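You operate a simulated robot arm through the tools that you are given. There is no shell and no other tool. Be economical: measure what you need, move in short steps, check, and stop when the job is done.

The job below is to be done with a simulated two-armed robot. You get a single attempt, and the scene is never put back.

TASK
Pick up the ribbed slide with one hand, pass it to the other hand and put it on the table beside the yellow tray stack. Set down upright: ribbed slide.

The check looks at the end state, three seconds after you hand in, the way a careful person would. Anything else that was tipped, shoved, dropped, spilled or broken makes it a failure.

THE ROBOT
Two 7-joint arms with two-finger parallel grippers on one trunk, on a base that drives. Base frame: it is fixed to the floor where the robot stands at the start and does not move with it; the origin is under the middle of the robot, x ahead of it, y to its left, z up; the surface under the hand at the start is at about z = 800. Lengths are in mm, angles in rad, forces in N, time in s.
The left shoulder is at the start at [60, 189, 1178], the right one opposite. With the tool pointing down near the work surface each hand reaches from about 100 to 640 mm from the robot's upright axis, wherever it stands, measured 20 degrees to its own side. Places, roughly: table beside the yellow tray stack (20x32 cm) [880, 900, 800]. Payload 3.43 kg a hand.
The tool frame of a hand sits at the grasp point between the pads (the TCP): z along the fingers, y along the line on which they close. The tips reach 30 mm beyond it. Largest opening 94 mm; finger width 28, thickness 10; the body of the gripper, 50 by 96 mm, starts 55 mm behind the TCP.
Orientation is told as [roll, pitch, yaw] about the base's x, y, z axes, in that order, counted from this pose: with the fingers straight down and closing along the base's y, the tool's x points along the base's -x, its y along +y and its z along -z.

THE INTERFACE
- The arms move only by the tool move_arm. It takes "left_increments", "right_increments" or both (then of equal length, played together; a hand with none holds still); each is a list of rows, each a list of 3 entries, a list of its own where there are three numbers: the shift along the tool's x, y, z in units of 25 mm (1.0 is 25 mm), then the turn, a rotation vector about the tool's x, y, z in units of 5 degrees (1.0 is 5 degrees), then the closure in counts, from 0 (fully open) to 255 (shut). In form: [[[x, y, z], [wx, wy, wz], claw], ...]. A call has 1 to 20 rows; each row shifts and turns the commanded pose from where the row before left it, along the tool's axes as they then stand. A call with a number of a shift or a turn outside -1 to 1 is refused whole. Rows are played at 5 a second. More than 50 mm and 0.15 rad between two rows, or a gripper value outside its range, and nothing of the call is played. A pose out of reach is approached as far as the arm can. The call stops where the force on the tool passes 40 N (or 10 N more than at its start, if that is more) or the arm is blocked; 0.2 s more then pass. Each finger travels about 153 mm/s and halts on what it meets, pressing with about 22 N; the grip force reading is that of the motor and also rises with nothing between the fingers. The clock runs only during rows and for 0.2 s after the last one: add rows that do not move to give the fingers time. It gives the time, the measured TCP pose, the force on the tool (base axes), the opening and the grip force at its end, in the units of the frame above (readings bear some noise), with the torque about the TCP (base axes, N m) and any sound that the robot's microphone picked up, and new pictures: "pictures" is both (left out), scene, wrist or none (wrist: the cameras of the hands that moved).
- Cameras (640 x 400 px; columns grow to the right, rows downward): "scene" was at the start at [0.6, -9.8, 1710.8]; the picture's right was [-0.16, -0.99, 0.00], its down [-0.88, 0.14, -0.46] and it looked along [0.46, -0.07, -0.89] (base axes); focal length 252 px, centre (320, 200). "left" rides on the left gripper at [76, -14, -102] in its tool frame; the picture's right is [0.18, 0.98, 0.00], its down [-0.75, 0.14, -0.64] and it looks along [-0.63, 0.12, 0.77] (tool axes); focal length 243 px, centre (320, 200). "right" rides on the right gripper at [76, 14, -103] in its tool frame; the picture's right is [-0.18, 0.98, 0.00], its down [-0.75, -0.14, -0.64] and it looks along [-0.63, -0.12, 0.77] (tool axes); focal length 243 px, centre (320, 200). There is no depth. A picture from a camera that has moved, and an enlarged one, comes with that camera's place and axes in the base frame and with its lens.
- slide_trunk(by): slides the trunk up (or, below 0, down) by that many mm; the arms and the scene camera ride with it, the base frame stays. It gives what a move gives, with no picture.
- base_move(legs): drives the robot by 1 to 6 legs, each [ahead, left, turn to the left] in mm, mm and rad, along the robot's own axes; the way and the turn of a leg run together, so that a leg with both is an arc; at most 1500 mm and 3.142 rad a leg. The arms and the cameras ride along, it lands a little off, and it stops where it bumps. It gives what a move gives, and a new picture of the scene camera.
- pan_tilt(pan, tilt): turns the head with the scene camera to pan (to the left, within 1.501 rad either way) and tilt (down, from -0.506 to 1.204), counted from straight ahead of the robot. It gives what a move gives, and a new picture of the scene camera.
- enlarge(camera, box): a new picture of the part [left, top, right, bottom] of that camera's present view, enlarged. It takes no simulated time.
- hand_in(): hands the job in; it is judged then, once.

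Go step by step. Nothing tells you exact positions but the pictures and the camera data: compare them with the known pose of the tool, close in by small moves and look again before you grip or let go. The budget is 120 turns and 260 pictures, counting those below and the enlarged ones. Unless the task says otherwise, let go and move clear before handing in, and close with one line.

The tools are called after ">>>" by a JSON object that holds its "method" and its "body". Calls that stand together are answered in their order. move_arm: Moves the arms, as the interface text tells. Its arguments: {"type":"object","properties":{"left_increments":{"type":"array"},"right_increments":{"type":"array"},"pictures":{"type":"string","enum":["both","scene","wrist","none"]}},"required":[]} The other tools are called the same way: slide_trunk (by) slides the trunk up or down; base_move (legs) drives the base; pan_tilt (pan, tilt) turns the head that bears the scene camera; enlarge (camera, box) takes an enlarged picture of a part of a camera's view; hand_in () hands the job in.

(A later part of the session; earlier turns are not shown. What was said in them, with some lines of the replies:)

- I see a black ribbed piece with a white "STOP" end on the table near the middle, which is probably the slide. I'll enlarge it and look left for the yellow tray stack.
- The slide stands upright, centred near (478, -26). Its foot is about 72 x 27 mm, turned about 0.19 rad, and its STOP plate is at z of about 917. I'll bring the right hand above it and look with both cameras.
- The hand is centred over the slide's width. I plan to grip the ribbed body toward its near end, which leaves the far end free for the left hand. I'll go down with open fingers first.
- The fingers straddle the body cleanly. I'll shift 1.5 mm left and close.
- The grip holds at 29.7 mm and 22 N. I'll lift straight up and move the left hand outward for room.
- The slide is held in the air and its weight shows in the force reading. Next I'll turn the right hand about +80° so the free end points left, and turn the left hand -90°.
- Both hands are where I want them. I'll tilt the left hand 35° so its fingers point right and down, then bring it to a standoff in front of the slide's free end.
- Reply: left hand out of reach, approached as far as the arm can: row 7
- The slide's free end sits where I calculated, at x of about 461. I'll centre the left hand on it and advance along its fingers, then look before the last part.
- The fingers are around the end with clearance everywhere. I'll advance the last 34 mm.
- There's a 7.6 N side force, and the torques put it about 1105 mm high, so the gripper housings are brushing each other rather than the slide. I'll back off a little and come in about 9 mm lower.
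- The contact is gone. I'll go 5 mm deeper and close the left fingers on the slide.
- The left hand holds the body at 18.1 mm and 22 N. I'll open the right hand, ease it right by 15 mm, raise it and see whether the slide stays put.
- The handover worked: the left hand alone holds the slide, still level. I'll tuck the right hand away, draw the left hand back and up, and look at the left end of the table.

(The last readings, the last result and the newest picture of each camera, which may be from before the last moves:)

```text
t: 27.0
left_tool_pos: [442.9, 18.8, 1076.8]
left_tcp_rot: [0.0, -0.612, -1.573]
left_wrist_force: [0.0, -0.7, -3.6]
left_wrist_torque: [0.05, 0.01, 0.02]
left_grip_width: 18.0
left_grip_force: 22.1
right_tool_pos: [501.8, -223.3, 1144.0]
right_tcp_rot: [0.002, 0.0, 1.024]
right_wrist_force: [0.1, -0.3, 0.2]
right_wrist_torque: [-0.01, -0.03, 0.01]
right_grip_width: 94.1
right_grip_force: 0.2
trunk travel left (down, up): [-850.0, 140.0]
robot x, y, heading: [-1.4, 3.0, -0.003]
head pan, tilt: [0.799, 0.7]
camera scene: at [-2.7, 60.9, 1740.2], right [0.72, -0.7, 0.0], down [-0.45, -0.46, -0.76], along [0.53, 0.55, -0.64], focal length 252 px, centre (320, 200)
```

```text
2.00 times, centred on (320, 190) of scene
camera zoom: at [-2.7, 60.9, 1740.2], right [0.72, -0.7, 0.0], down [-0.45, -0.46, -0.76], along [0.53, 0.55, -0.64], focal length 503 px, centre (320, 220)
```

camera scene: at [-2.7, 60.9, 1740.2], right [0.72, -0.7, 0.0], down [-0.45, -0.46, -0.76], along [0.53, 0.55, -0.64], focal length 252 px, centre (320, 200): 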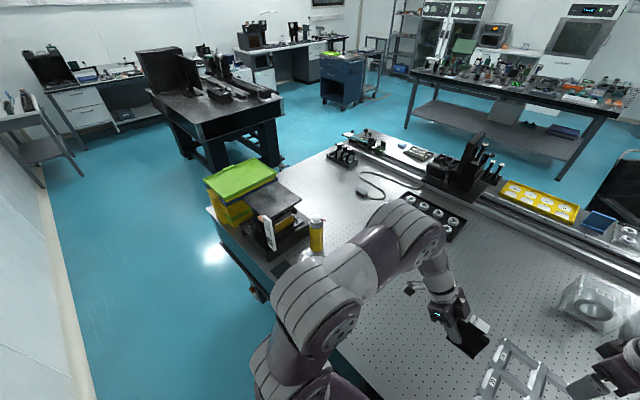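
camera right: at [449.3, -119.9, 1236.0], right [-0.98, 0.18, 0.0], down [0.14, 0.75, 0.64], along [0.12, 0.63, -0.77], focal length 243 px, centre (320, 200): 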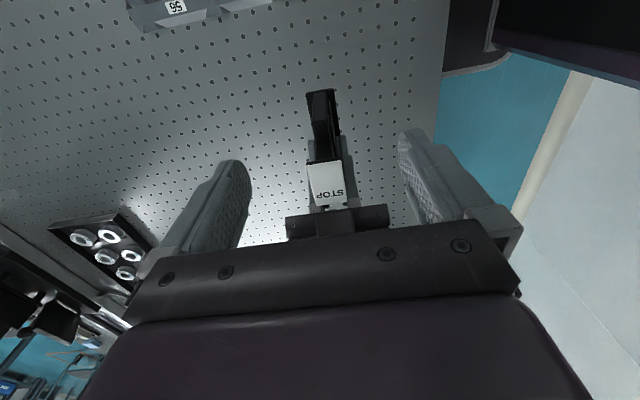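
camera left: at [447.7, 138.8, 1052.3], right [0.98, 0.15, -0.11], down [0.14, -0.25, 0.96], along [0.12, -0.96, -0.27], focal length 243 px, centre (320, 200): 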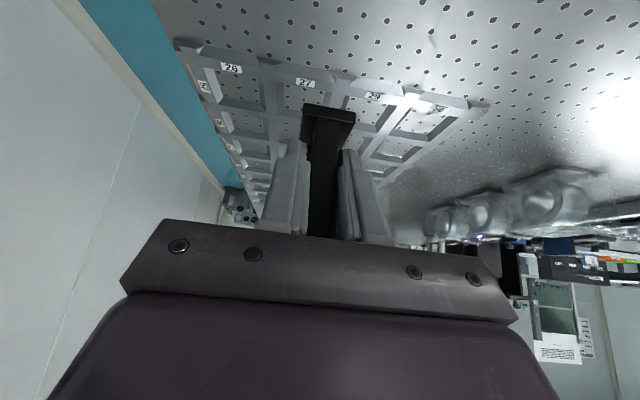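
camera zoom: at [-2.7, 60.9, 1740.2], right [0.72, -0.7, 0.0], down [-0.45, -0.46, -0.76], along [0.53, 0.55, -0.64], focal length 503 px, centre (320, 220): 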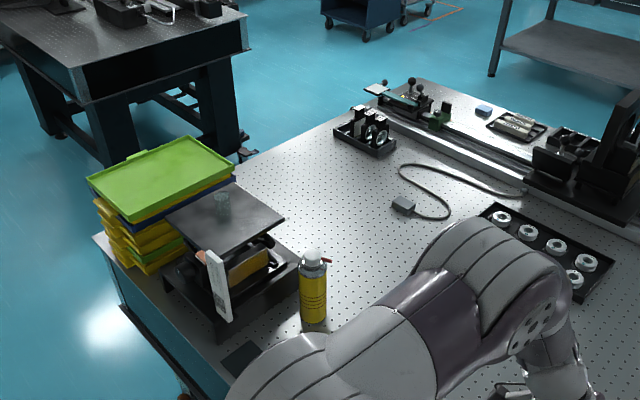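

The left end of the table is open past the tray stack, and (880, 950) is free table. That is too far from this side, so I'll drive round to the left end. First I'll turn the left hand about the vertical so it leans toward the robot, and tuck the right one.

>>> {"method": "move_arm", "body": {"right_increments": [[[0.65, 0.775, -0.25], [0, 0, 0], 0], [[0.65, 0.775, -0.25], [0, 0, 0], 0], [[0.65, 0.775, -0.25], [0, 0, 0], 0], [[0.65, 0.775, -0.25], [0, 0, 0], 0], [[0.65, 0.775, -0.25], [0, 0, 0], 0], [[0.65, 0.775, -0.25], [0, 0, 0], 0], [[0.65, 0.775, -0.25], [0, 0, 0], 0], [[0.65, 0.775, -0.25], [0, 0, 0], 0], [[0, 0, 0], [0, 0, 0.95], 0], [[0, 0, 0], [0, 0, 0.95], 0], [[0, 0, 0], [0, 0, 0.95], 0], [[0, 0, 0], [0, 0, 0.95], 0], [[0, 0, 0], [0, 0, 0.95], 0], [[0, 0, 0], [0, 0, 0.95], 0], [[0, 0, 0], [0, 0, 0.95], 0], [[0, 0, 0], [0, 0, 0.95], 0], [[0, 0, 0], [0, 0, 0.95], 0], [[0, 0, 0], [0, 0, 0.95], 0]], "left_increments": [[[0, 0, 0], [-0.574, 0, -0.819], 255], [[0, 0, 0], [-0.574, 0, -0.819], 255], [[0, 0, 0], [-0.574, 0, -0.819], 255], [[0, 0, 0], [-0.574, 0, -0.819], 255], [[0, 0, 0], [-0.574, 0, -0.819], 255], [[0, 0, 0], [-0.574, 0, -0.819], 255], [[0, 0, 0], [-0.574, 0, -0.819], 255], [[0, 0, 0], [-0.574, 0, -0.819], 255], [[0, 0, 0], [-0.574, 0, -0.819], 255], [[0, 0, 0], [-0.574, 0, -0.819], 255], [[0, 0, 0], [-0.574, 0, -0.819], 255], [[0, 0, 0], [-0.574, 0, -0.819], 255], [[0, 0, 0], [-0.574, 0, -0.819], 255], [[0, 0, 0], [-0.574, 0, -0.819], 255], [[0, 0, 0], [-0.574, 0, -0.819], 255], [[0, 0, 0], [-0.574, 0, -0.819], 255], [[0, 0, 0], [-0.574, 0, -0.819], 255], [[0, 0, 0], [-0.574, 0, -0.819], 255]], "pictures": "wrist"}}

>>> {"method": "pan_tilt", "body": {"pan": 0.0, "tilt": 0.9}}

```text
t: 30.8
left_tool_pos: [443.4, 18.2, 1075.8]
left_tcp_rot: [0.001, -0.611, 0.001]
left_wrist_force: [-1.7, -0.3, -2.4]
left_wrist_torque: [-0.02, 0.09, 0.01]
left_grip_width: 18.4
left_grip_force: 21.4
right_tool_pos: [302.6, -253.4, 1192.2]
right_tcp_rot: [0.001, 0.001, 0.194]
right_wrist_force: [0.6, -0.6, -0.3]
right_wrist_torque: [-0.03, 0.01, -0.01]
right_grip_width: 94.0
right_grip_force: 0.0
trunk travel left (down, up): [-850.0, 140.0]
robot x, y, heading: [-4.0, 2.5, 0.003]
head pan, tilt: [0.799, 0.7]
camera right: at [226.4, -255.3, 1294.8], right [-0.01, 1.0, 0.0], down [0.77, 0.01, 0.64], along [0.64, 0.01, -0.77], focal length 243 px, centre (320, 200)
camera left: at [321.3, 3.3, 1116.1], right [-0.15, 0.98, -0.1], down [0.25, 0.14, 0.96], along [0.96, 0.12, -0.27], focal length 243 px, centre (320, 200)
```

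right: 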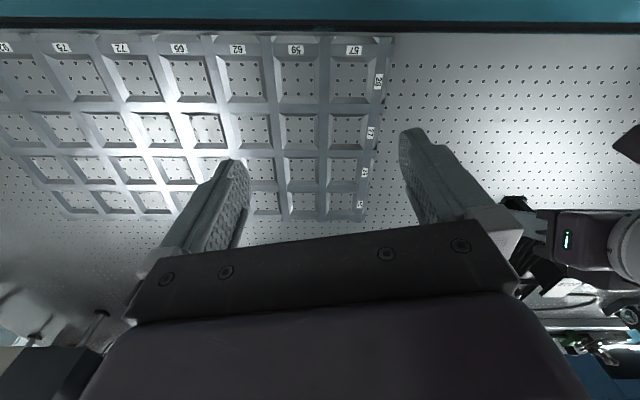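
left: 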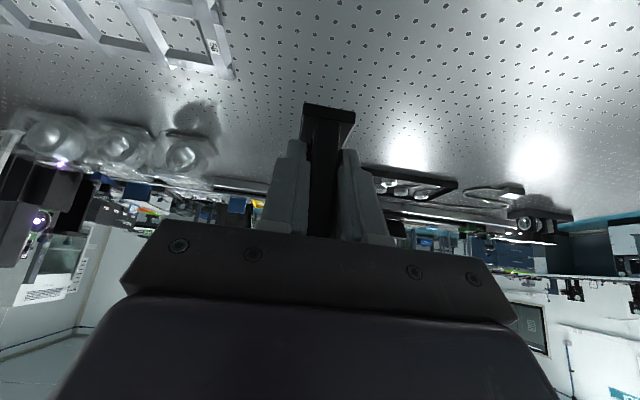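

```text
t: 32.0
left_tool_pos: [442.5, 19.1, 1076.7]
left_tcp_rot: [0.002, -0.61, -0.003]
left_wrist_force: [0.3, 0.8, -2.5]
left_wrist_torque: [-0.01, 0.08, 0.01]
left_grip_width: 18.1
left_grip_force: 22.2
right_tool_pos: [303.4, -252.7, 1191.6]
right_tcp_rot: [0.0, -0.001, 0.197]
right_wrist_force: [0.5, -0.1, 0.2]
right_wrist_torque: [-0.02, -0.03, -0.03]
right_grip_width: 93.9
right_grip_force: 0.0
trunk travel left (down, up): [-850.0, 140.0]
robot x, y, heading: [2.9, -1.3, -0.001]
head pan, tilt: [0.0, 0.901]
camera scene: at [13.5, 0.2, 1724.1], right [0.0, -1.0, 0.0], down [-0.78, 0.0, -0.62], along [0.62, 0.0, -0.78], focal length 252 px, centre (320, 200)
```

scene: 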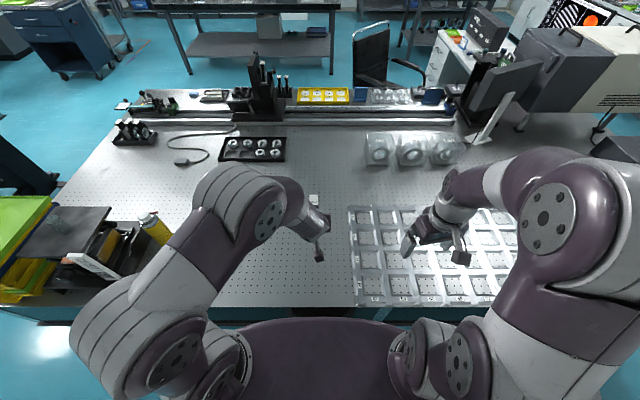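

The slide stays steady. I'll back away from the table and drive left past its end.

>>> {"method": "base_move", "body": {"legs": [[-400, 0, 0], [0, 900, 0], [0, 900, 0]]}}

>>> {"method": "pan_tilt", "body": {"pan": -0.4, "tilt": 0.6}}

```text
t: 43.1
left_tool_pos: [47.4, 1813.5, 1076.9]
left_tcp_rot: [0.001, -0.611, -0.01]
left_wrist_force: [0.4, -0.5, -1.6]
left_wrist_torque: [0.0, 0.05, -0.07]
left_grip_width: 18.1
left_grip_force: 21.7
right_tool_pos: [-94.7, 1542.0, 1193.2]
right_tcp_rot: [0.001, 0.0, 0.187]
right_wrist_force: [0.4, 0.7, 0.1]
right_wrist_torque: [0.0, -0.03, 0.0]
right_grip_width: 94.0
right_grip_force: 0.1
trunk travel left (down, up): [-850.0, 140.0]
robot x, y, heading: [-391.8, 1799.8, -0.004]
head pan, tilt: [0.0, 0.901]
camera scene: at [-382.3, 1797.7, 1724.1], right [-0.01, -1.0, 0.0], down [-0.78, 0.01, -0.62], along [0.62, 0.0, -0.78], focal length 252 px, centre (320, 200)
```

scene: 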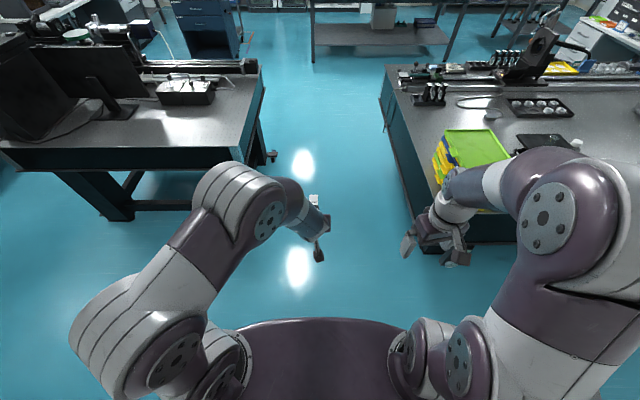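

```text
t: 44.0
left_tool_pos: [46.6, 1814.5, 1077.2]
left_tcp_rot: [0.003, -0.61, -0.01]
left_wrist_force: [-0.3, -0.1, -2.2]
left_wrist_torque: [0.03, 0.07, -0.02]
left_grip_width: 18.3
left_grip_force: 22.5
right_tool_pos: [-95.4, 1541.8, 1192.7]
right_tcp_rot: [0.001, 0.0, 0.187]
right_wrist_force: [0.4, 0.4, 0.9]
right_wrist_torque: [0.01, 0.0, 0.0]
right_grip_width: 94.2
right_grip_force: 0.0
trunk travel left (down, up): [-850.0, 140.0]
robot x, y, heading: [-392.3, 1800.5, -0.008]
head pan, tilt: [-0.4, 0.6]
camera scene: at [-376.6, 1764.0, 1748.8], right [-0.4, -0.92, 0.0], down [-0.52, 0.22, -0.82], along [0.76, -0.33, -0.57], focal length 252 px, centre (320, 200)
```

scene: 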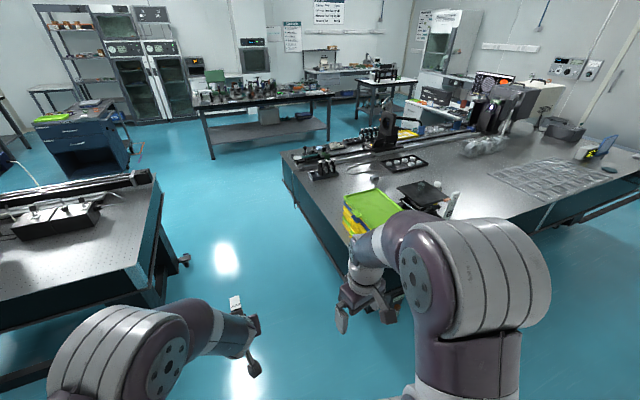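

The aisle between the tables is about 930 mm wide. I'll turn right 90° here in the open, strafe into the aisle facing the table's left end, and look before approaching.

>>> {"method": "base_move", "body": {"legs": [[0, 0, -1.567], [0, 600, 0], [0, 570, 0]]}}

>>> {"method": "pan_tilt", "body": {"pan": 0.0, "tilt": 0.9}}

```text
t: 54.1
left_tool_pos: [790.7, 1346.9, 1077.2]
left_tcp_rot: [0.001, -0.613, -1.579]
left_wrist_force: [0.2, 0.4, -1.8]
left_wrist_torque: [0.06, 0.02, 0.01]
left_grip_width: 17.9
left_grip_force: 22.3
right_tool_pos: [518.7, 1490.1, 1191.6]
right_tcp_rot: [-0.001, 0.0, -1.382]
right_wrist_force: [-0.1, -0.6, 0.1]
right_wrist_torque: [-0.02, 0.02, 0.0]
right_grip_width: 94.0
right_grip_force: 0.0
trunk travel left (down, up): [-850.0, 140.0]
robot x, y, heading: [774.3, 1789.7, -1.579]
head pan, tilt: [-0.4, 0.6]
camera scene: at [737.2, 1768.5, 1748.9], right [-0.92, 0.4, 0.0], down [0.22, 0.52, -0.82], along [-0.33, -0.76, -0.57], focal length 252 px, centre (320, 200)
```

scene: 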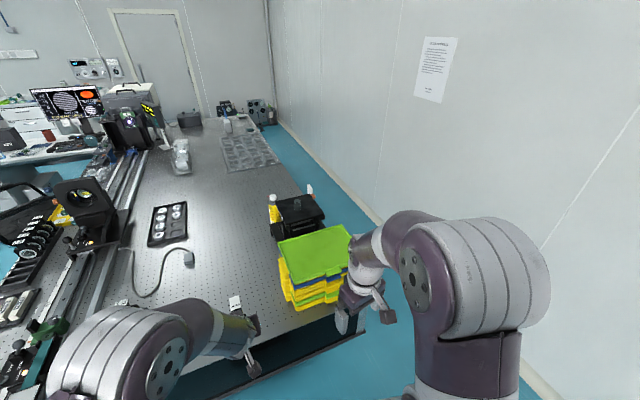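

```text
t: 55.0
left_tool_pos: [791.3, 1347.1, 1076.6]
left_tcp_rot: [0.002, -0.611, -1.579]
left_wrist_force: [0.4, -0.1, -2.4]
left_wrist_torque: [0.04, -0.01, 0.03]
left_grip_width: 18.0
left_grip_force: 22.5
right_tool_pos: [519.8, 1488.8, 1193.3]
right_tcp_rot: [0.0, 0.0, -1.382]
right_wrist_force: [0.6, 0.0, 0.3]
right_wrist_torque: [0.02, -0.01, 0.0]
right_grip_width: 93.8
right_grip_force: 0.0
trunk travel left (down, up): [-850.0, 140.0]
robot x, y, heading: [778.6, 1788.4, -1.575]
head pan, tilt: [0.0, 0.901]
camera scene: at [772.5, 1774.2, 1724.1], right [-1.0, 0.01, 0.0], down [0.01, 0.78, -0.62], along [0.0, -0.62, -0.78], focal length 252 px, centre (320, 200)
```

scene: 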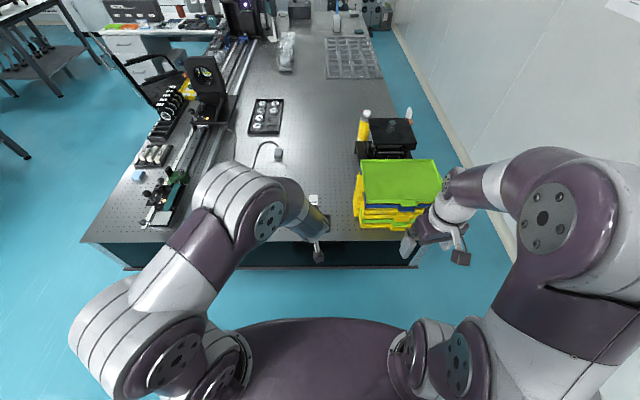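

I'm facing the table's left end, with the tray stack to the right and a clear strip at x of about 880. I'll drive 250 mm ahead.

>>> {"method": "base_move", "body": {"legs": [[250, 0, 0]]}}

```text
t: 56.8
left_tool_pos: [787.3, 1100.8, 1076.6]
left_tcp_rot: [0.002, -0.613, -1.583]
left_wrist_force: [0.0, 0.5, -1.6]
left_wrist_torque: [0.08, 0.0, -0.01]
left_grip_width: 18.0
left_grip_force: 22.6
right_tool_pos: [517.3, 1243.4, 1193.7]
right_tcp_rot: [0.001, 0.001, -1.388]
right_wrist_force: [1.1, -0.7, -0.2]
right_wrist_torque: [0.0, 0.0, 0.0]
right_grip_width: 93.6
right_grip_force: 0.1
trunk travel left (down, up): [-850.0, 140.0]
robot x, y, heading: [772.1, 1546.6, -1.58]
head pan, tilt: [0.0, 0.901]
camera scene: at [770.4, 1527.7, 1724.1], right [-1.0, 0.01, 0.0], down [0.01, 0.78, -0.62], along [-0.01, -0.62, -0.78], focal length 252 px, centre (320, 200)
```

scene: 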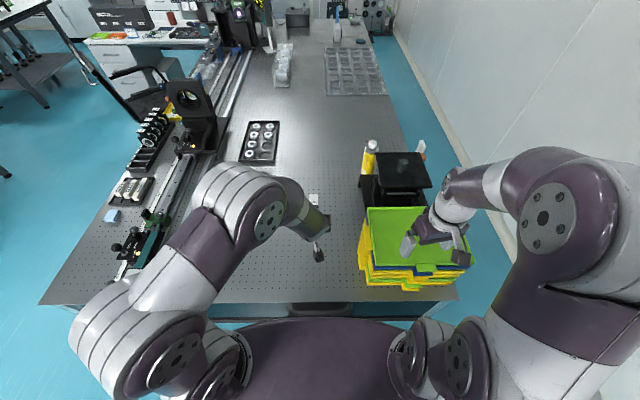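

Position is good. I'll move the left hand forward and left, above the target at roughly (865, 940).

>>> {"method": "move_arm", "body": {"left_increments": [[[-0.705, 0.53, 0.493], [0, 0, 0], 255], [[-0.705, 0.53, 0.493], [0, 0, 0], 255], [[-0.705, 0.53, 0.493], [0, 0, 0], 255], [[-0.705, 0.53, 0.493], [0, 0, 0], 255], [[-0.705, 0.53, 0.493], [0, 0, 0], 255], [[-0.705, 0.53, 0.493], [0, 0, 0], 255], [[0, 0, 0], [0, 0, 0], 255]], "pictures": "both"}}

```text
t: 58.4
left_tool_pos: [864.6, 969.5, 1077.5]
left_tcp_rot: [0.004, -0.614, -1.582]
left_wrist_force: [0.0, -0.1, -2.0]
left_wrist_torque: [0.07, 0.0, 0.01]
left_grip_width: 17.8
left_grip_force: 21.9
right_tool_pos: [516.3, 1241.4, 1192.6]
right_tcp_rot: [0.0, 0.001, -1.386]
right_wrist_force: [-0.5, -0.2, -0.9]
right_wrist_torque: [-0.02, 0.01, -0.02]
right_grip_width: 93.9
right_grip_force: 0.1
trunk travel left (down, up): [-850.0, 140.0]
robot x, y, heading: [773.3, 1545.3, -1.578]
head pan, tilt: [0.0, 0.901]
camera scene: at [770.1, 1527.1, 1724.1], right [-1.0, 0.01, 0.0], down [0.01, 0.78, -0.62], along [-0.01, -0.62, -0.78], focal length 252 px, centre (320, 200)
camera left: at [851.9, 1090.1, 1117.4], right [0.98, 0.14, -0.1], down [0.14, -0.25, 0.96], along [0.11, -0.96, -0.26], focal length 243 px, centre (320, 200)
```

scene: 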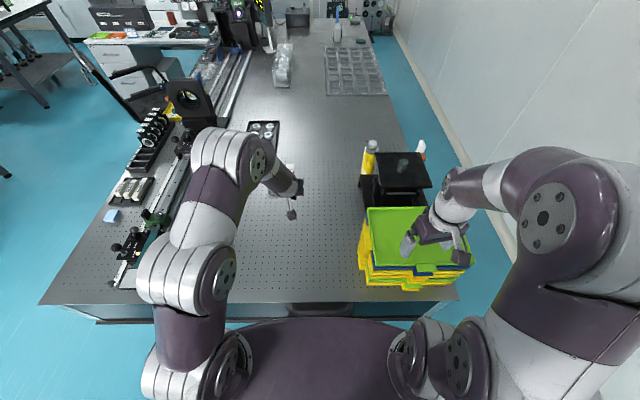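
left: 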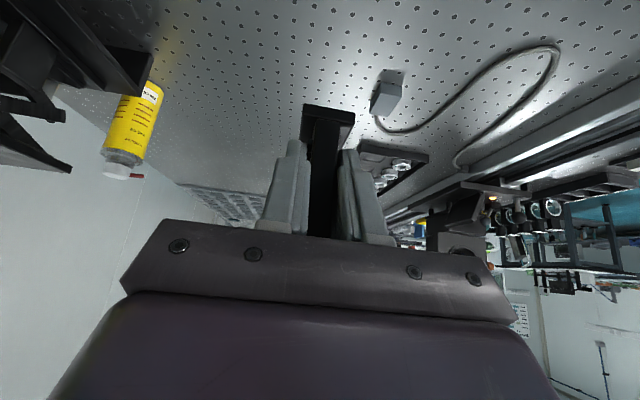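

The spot beneath is clear. I'll lower to about 7 mm above the table.

>>> {"method": "move_arm", "body": {"left_increments": [[[0.521, 0, 0.744], [0, 0, 0], 255], [[0.521, 0, 0.744], [0, 0, 0], 255], [[0.521, 0, 0.744], [0, 0, 0], 255], [[0.521, 0, 0.744], [0, 0, 0], 255], [[0.521, 0, 0.744], [0, 0, 0], 255], [[0.521, 0, 0.744], [0, 0, 0], 255], [[0.521, 0, 0.744], [0, 0, 0], 255], [[0.521, 0, 0.744], [0, 0, 0], 255], [[0.521, 0, 0.744], [0, 0, 0], 255], [[0.46, 0, 0.66], [0, 0, 0], 255], [[0, 0, 0], [0, 0, 0], 255]], "pictures": "both"}}

>>> {"method": "enlarge", "body": {"camera": "scene", "box": [240, 170, 368, 250]}}

```text
t: 60.8
left_tool_pos: [865.4, 968.9, 852.4]
left_tcp_rot: [0.001, -0.61, -1.583]
left_wrist_force: [-0.2, -0.6, -2.0]
left_wrist_torque: [0.04, -0.02, 0.0]
left_grip_width: 17.9
left_grip_force: 21.8
right_tool_pos: [517.6, 1241.8, 1191.9]
right_tcp_rot: [0.0, 0.001, -1.385]
right_wrist_force: [-0.2, 0.1, 0.1]
right_wrist_torque: [0.01, 0.01, 0.01]
right_grip_width: 93.8
right_grip_force: 0.0
trunk travel left (down, up): [-850.0, 140.0]
robot x, y, heading: [775.5, 1542.0, -1.577]
head pan, tilt: [0.0, 0.901]
camera scene: at [770.3, 1526.6, 1724.1], right [-1.0, 0.01, 0.0], down [0.01, 0.78, -0.62], along [-0.01, -0.62, -0.78], focal length 252 px, centre (320, 200)
camera left: at [852.0, 1089.9, 892.1], right [0.98, 0.14, -0.1], down [0.14, -0.25, 0.96], along [0.11, -0.96, -0.27], focal length 243 px, centre (320, 200)
```

scene: 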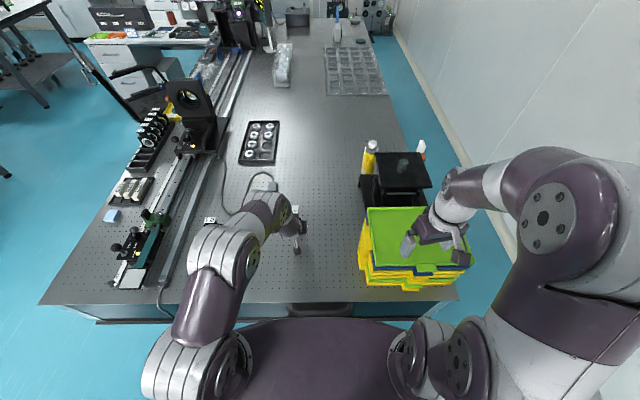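
left: 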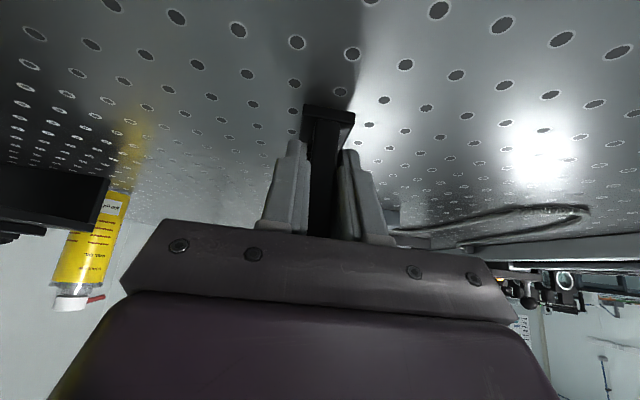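

```text
5.00 times, centred on (304, 210) of scene
camera zoom: at [770.3, 1526.6, 1724.1], right [-1.0, 0.01, 0.0], down [0.01, 0.78, -0.62], along [-0.01, -0.62, -0.78], focal length 1258 px, centre (400, 150)
```

zoom: 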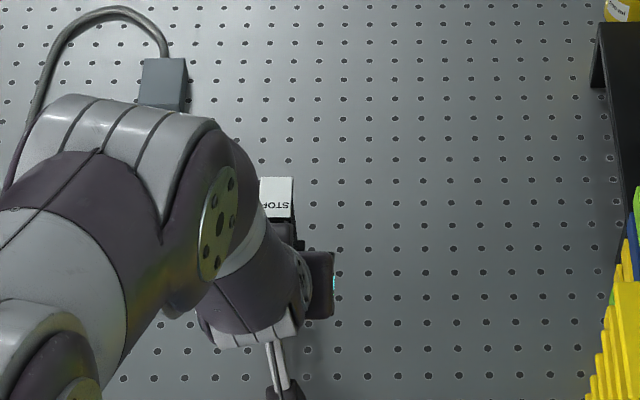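

Nearly down, with no contact. I'll lower 7 mm in small steps and watch the force.

>>> {"method": "move_arm", "body": {"left_increments": [[[0.046, 0, 0.066], [0, 0, 0], 255], [[0.046, 0, 0.066], [0, 0, 0], 255], [[0.046, 0, 0.066], [0, 0, 0], 255], [[0.023, 0, 0.033], [0, 0, 0], 255], [[0, 0, 0], [0, 0, 0], 255]], "pictures": "none"}}

```text
t: 62.0
left_tool_pos: [865.0, 968.8, 845.3]
left_tcp_rot: [0.002, -0.611, -1.584]
left_wrist_force: [0.2, -0.3, -1.7]
left_wrist_torque: [0.04, 0.0, 0.0]
left_grip_width: 17.8
left_grip_force: 22.1
right_tool_pos: [516.9, 1242.9, 1192.1]
right_tcp_rot: [-0.001, -0.001, -1.387]
right_wrist_force: [0.5, 0.0, 0.4]
right_wrist_torque: [0.02, -0.03, 0.02]
right_grip_width: 93.9
right_grip_force: 0.0
trunk travel left (down, up): [-850.0, 140.0]
robot x, y, heading: [774.6, 1542.2, -1.578]
head pan, tilt: [0.0, 0.901]
```

>>> {"method": "move_arm", "body": {"left_increments": [[[0.023, 0, 0.033], [0, 0, 0], 255], [[0.012, 0, 0.017], [0, 0, 0], 255], [[0, 0, 0], [0, 0, 0], 255]], "pictures": "none"}}

```text
t: 62.8
left_tool_pos: [864.9, 969.3, 845.1]
left_tcp_rot: [0.0, -0.615, -1.584]
left_wrist_force: [-0.8, -0.2, 7.4]
left_wrist_torque: [0.16, -0.01, 0.0]
left_grip_width: 17.8
left_grip_force: 22.2
right_tool_pos: [516.2, 1243.5, 1192.9]
right_tcp_rot: [0.001, 0.001, -1.386]
right_wrist_force: [-0.6, 0.7, -0.5]
right_wrist_torque: [0.03, -0.02, -0.01]
right_grip_width: 93.9
right_grip_force: 0.1
trunk travel left (down, up): [-850.0, 140.0]
robot x, y, heading: [768.6, 1541.4, -1.579]
head pan, tilt: [0.0, 0.901]
```

There is light contact at 7 N, so the slide's foot is on the table. A quick look to check it's level before letting go.

>>> {"method": "enlarge", "body": {"camera": "left", "box": [240, 60, 420, 260]}}

>>> {"method": "move_arm", "body": {"left_increments": [[[0, 0, 0], [0, 0, 0], 200], [[0, 0, 0], [0, 0, 0], 150], [[0, 0, 0], [0, 0, 0], 80], [[0, 0, 0], [0, 0, 0], 0], [[0, 0, 0], [0, 0, 0], 0]], "pictures": "both"}}

```text
2.00 times, centred on (330, 160) of left
camera zoom: at [852.1, 1089.5, 884.7], right [0.98, 0.14, -0.11], down [0.14, -0.25, 0.96], along [0.11, -0.96, -0.26], focal length 485 px, centre (300, 280)
```

zoom: 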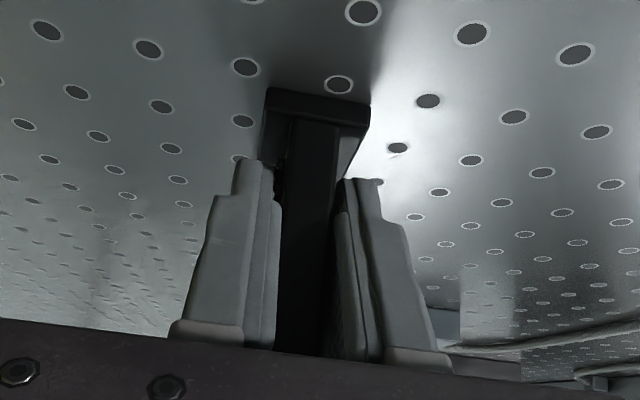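

```text
t: 64.0
left_tool_pos: [864.7, 969.0, 845.2]
left_tcp_rot: [0.003, -0.611, -1.582]
left_wrist_force: [-0.3, -0.4, 0.7]
left_wrist_torque: [-0.01, 0.0, 0.0]
left_grip_width: 94.0
left_grip_force: 0.0
right_tool_pos: [516.2, 1241.9, 1192.1]
right_tcp_rot: [0.001, 0.0, -1.385]
right_wrist_force: [0.1, -0.6, -0.1]
right_wrist_torque: [-0.02, -0.03, 0.02]
right_grip_width: 94.0
right_grip_force: 0.1
trunk travel left (down, up): [-850.0, 140.0]
robot x, y, heading: [774.3, 1537.4, -1.581]
head pan, tilt: [0.0, 0.901]
camera scene: at [770.3, 1526.7, 1724.1], right [-1.0, 0.01, 0.0], down [0.01, 0.78, -0.62], along [-0.01, -0.62, -0.78], focal length 252 px, centre (320, 200)
camera left: at [852.4, 1089.6, 883.8], right [0.98, 0.14, -0.1], down [0.14, -0.25, 0.96], along [0.11, -0.96, -0.27], focal length 243 px, centre (320, 200)
```

scene: 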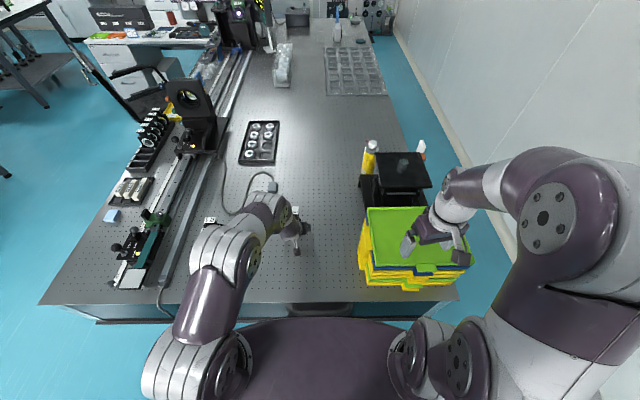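
left: 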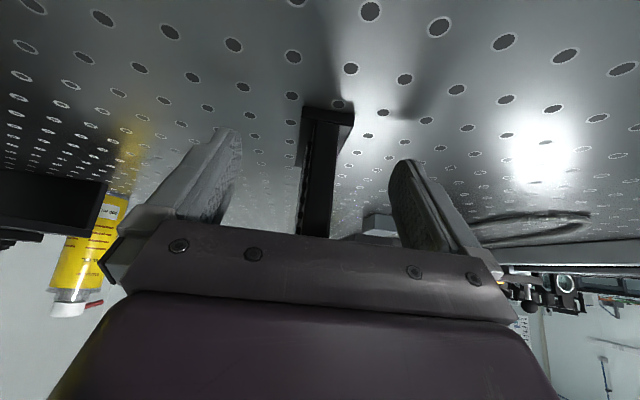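

The slide stands upright on its own. I'll retreat along the finger axis and look again.

>>> {"method": "move_arm", "body": {"left_increments": [[[0, 0, -0.6], [0, 0, 0], 0], [[0, 0, -0.9], [0, 0, 0], 0], [[0, 0, -0.9], [0, 0, 0], 0], [[0, 0, -0.9], [0, 0, 0], 0], [[0, 0, -0.9], [0, 0, 0], 0], [[0, 0, -0.9], [0, 0, 0], 0], [[0, 0, -0.9], [0, 0, 0], 0], [[0, 0, -0.9], [0, 0, 0], 0]], "pictures": "both"}}

>>> {"method": "enlarge", "body": {"camera": "scene", "box": [240, 170, 368, 250]}}

```text
t: 65.8
left_tool_pos: [866.4, 1068.1, 985.4]
left_tcp_rot: [0.003, -0.612, -1.582]
left_wrist_force: [-1.1, 0.4, -0.3]
left_wrist_torque: [0.0, -0.04, 0.0]
left_grip_width: 94.4
left_grip_force: 0.2
right_tool_pos: [516.4, 1243.1, 1192.1]
right_tcp_rot: [0.0, 0.0, -1.386]
right_wrist_force: [-1.0, -1.0, -0.5]
right_wrist_torque: [-0.01, -0.01, -0.02]
right_grip_width: 93.7
right_grip_force: 0.0
trunk travel left (down, up): [-850.0, 140.0]
robot x, y, heading: [772.7, 1543.0, -1.576]
head pan, tilt: [0.0, 0.901]
camera scene: at [770.3, 1527.7, 1724.1], right [-1.0, 0.01, 0.0], down [0.01, 0.78, -0.62], along [-0.01, -0.62, -0.78], focal length 252 px, centre (320, 200)
camera left: at [853.0, 1189.1, 1025.1], right [0.98, 0.14, -0.1], down [0.14, -0.25, 0.96], along [0.11, -0.96, -0.27], focal length 243 px, centre (320, 200)
```

scene: 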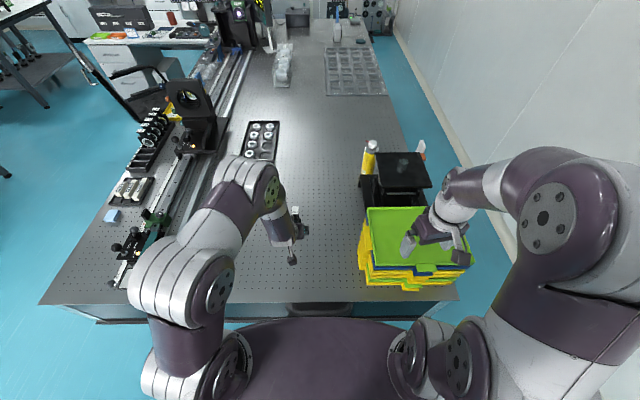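
left: 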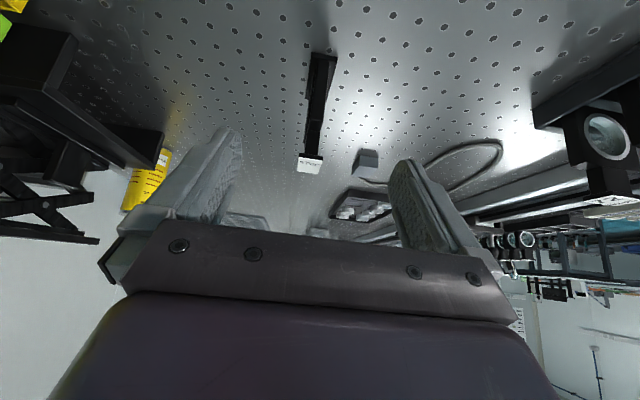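

```text
5.00 times, centred on (304, 210) of scene
camera zoom: at [770.3, 1527.7, 1724.1], right [-1.0, 0.01, 0.0], down [0.01, 0.78, -0.62], along [-0.01, -0.62, -0.78], focal length 1258 px, centre (400, 150)
```

zoom: 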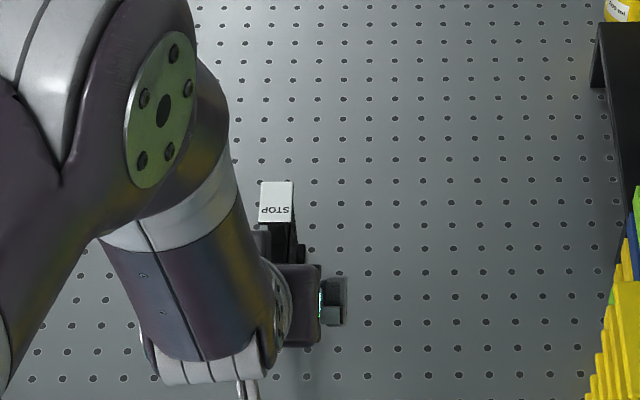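

The slide stands upright at about (865, 940) beside the tray stack. Both hands are empty and clear, and nothing else looks disturbed, so I'm handing in.

>>> {"method": "hand_in", "body": {}}

```text
The job is handed in.
```

The right hand picked up the ribbed slide and passed it to the left, which set it upright on the table beside the yellow tray stack, at about (865, 940); both hands are empty and clear.
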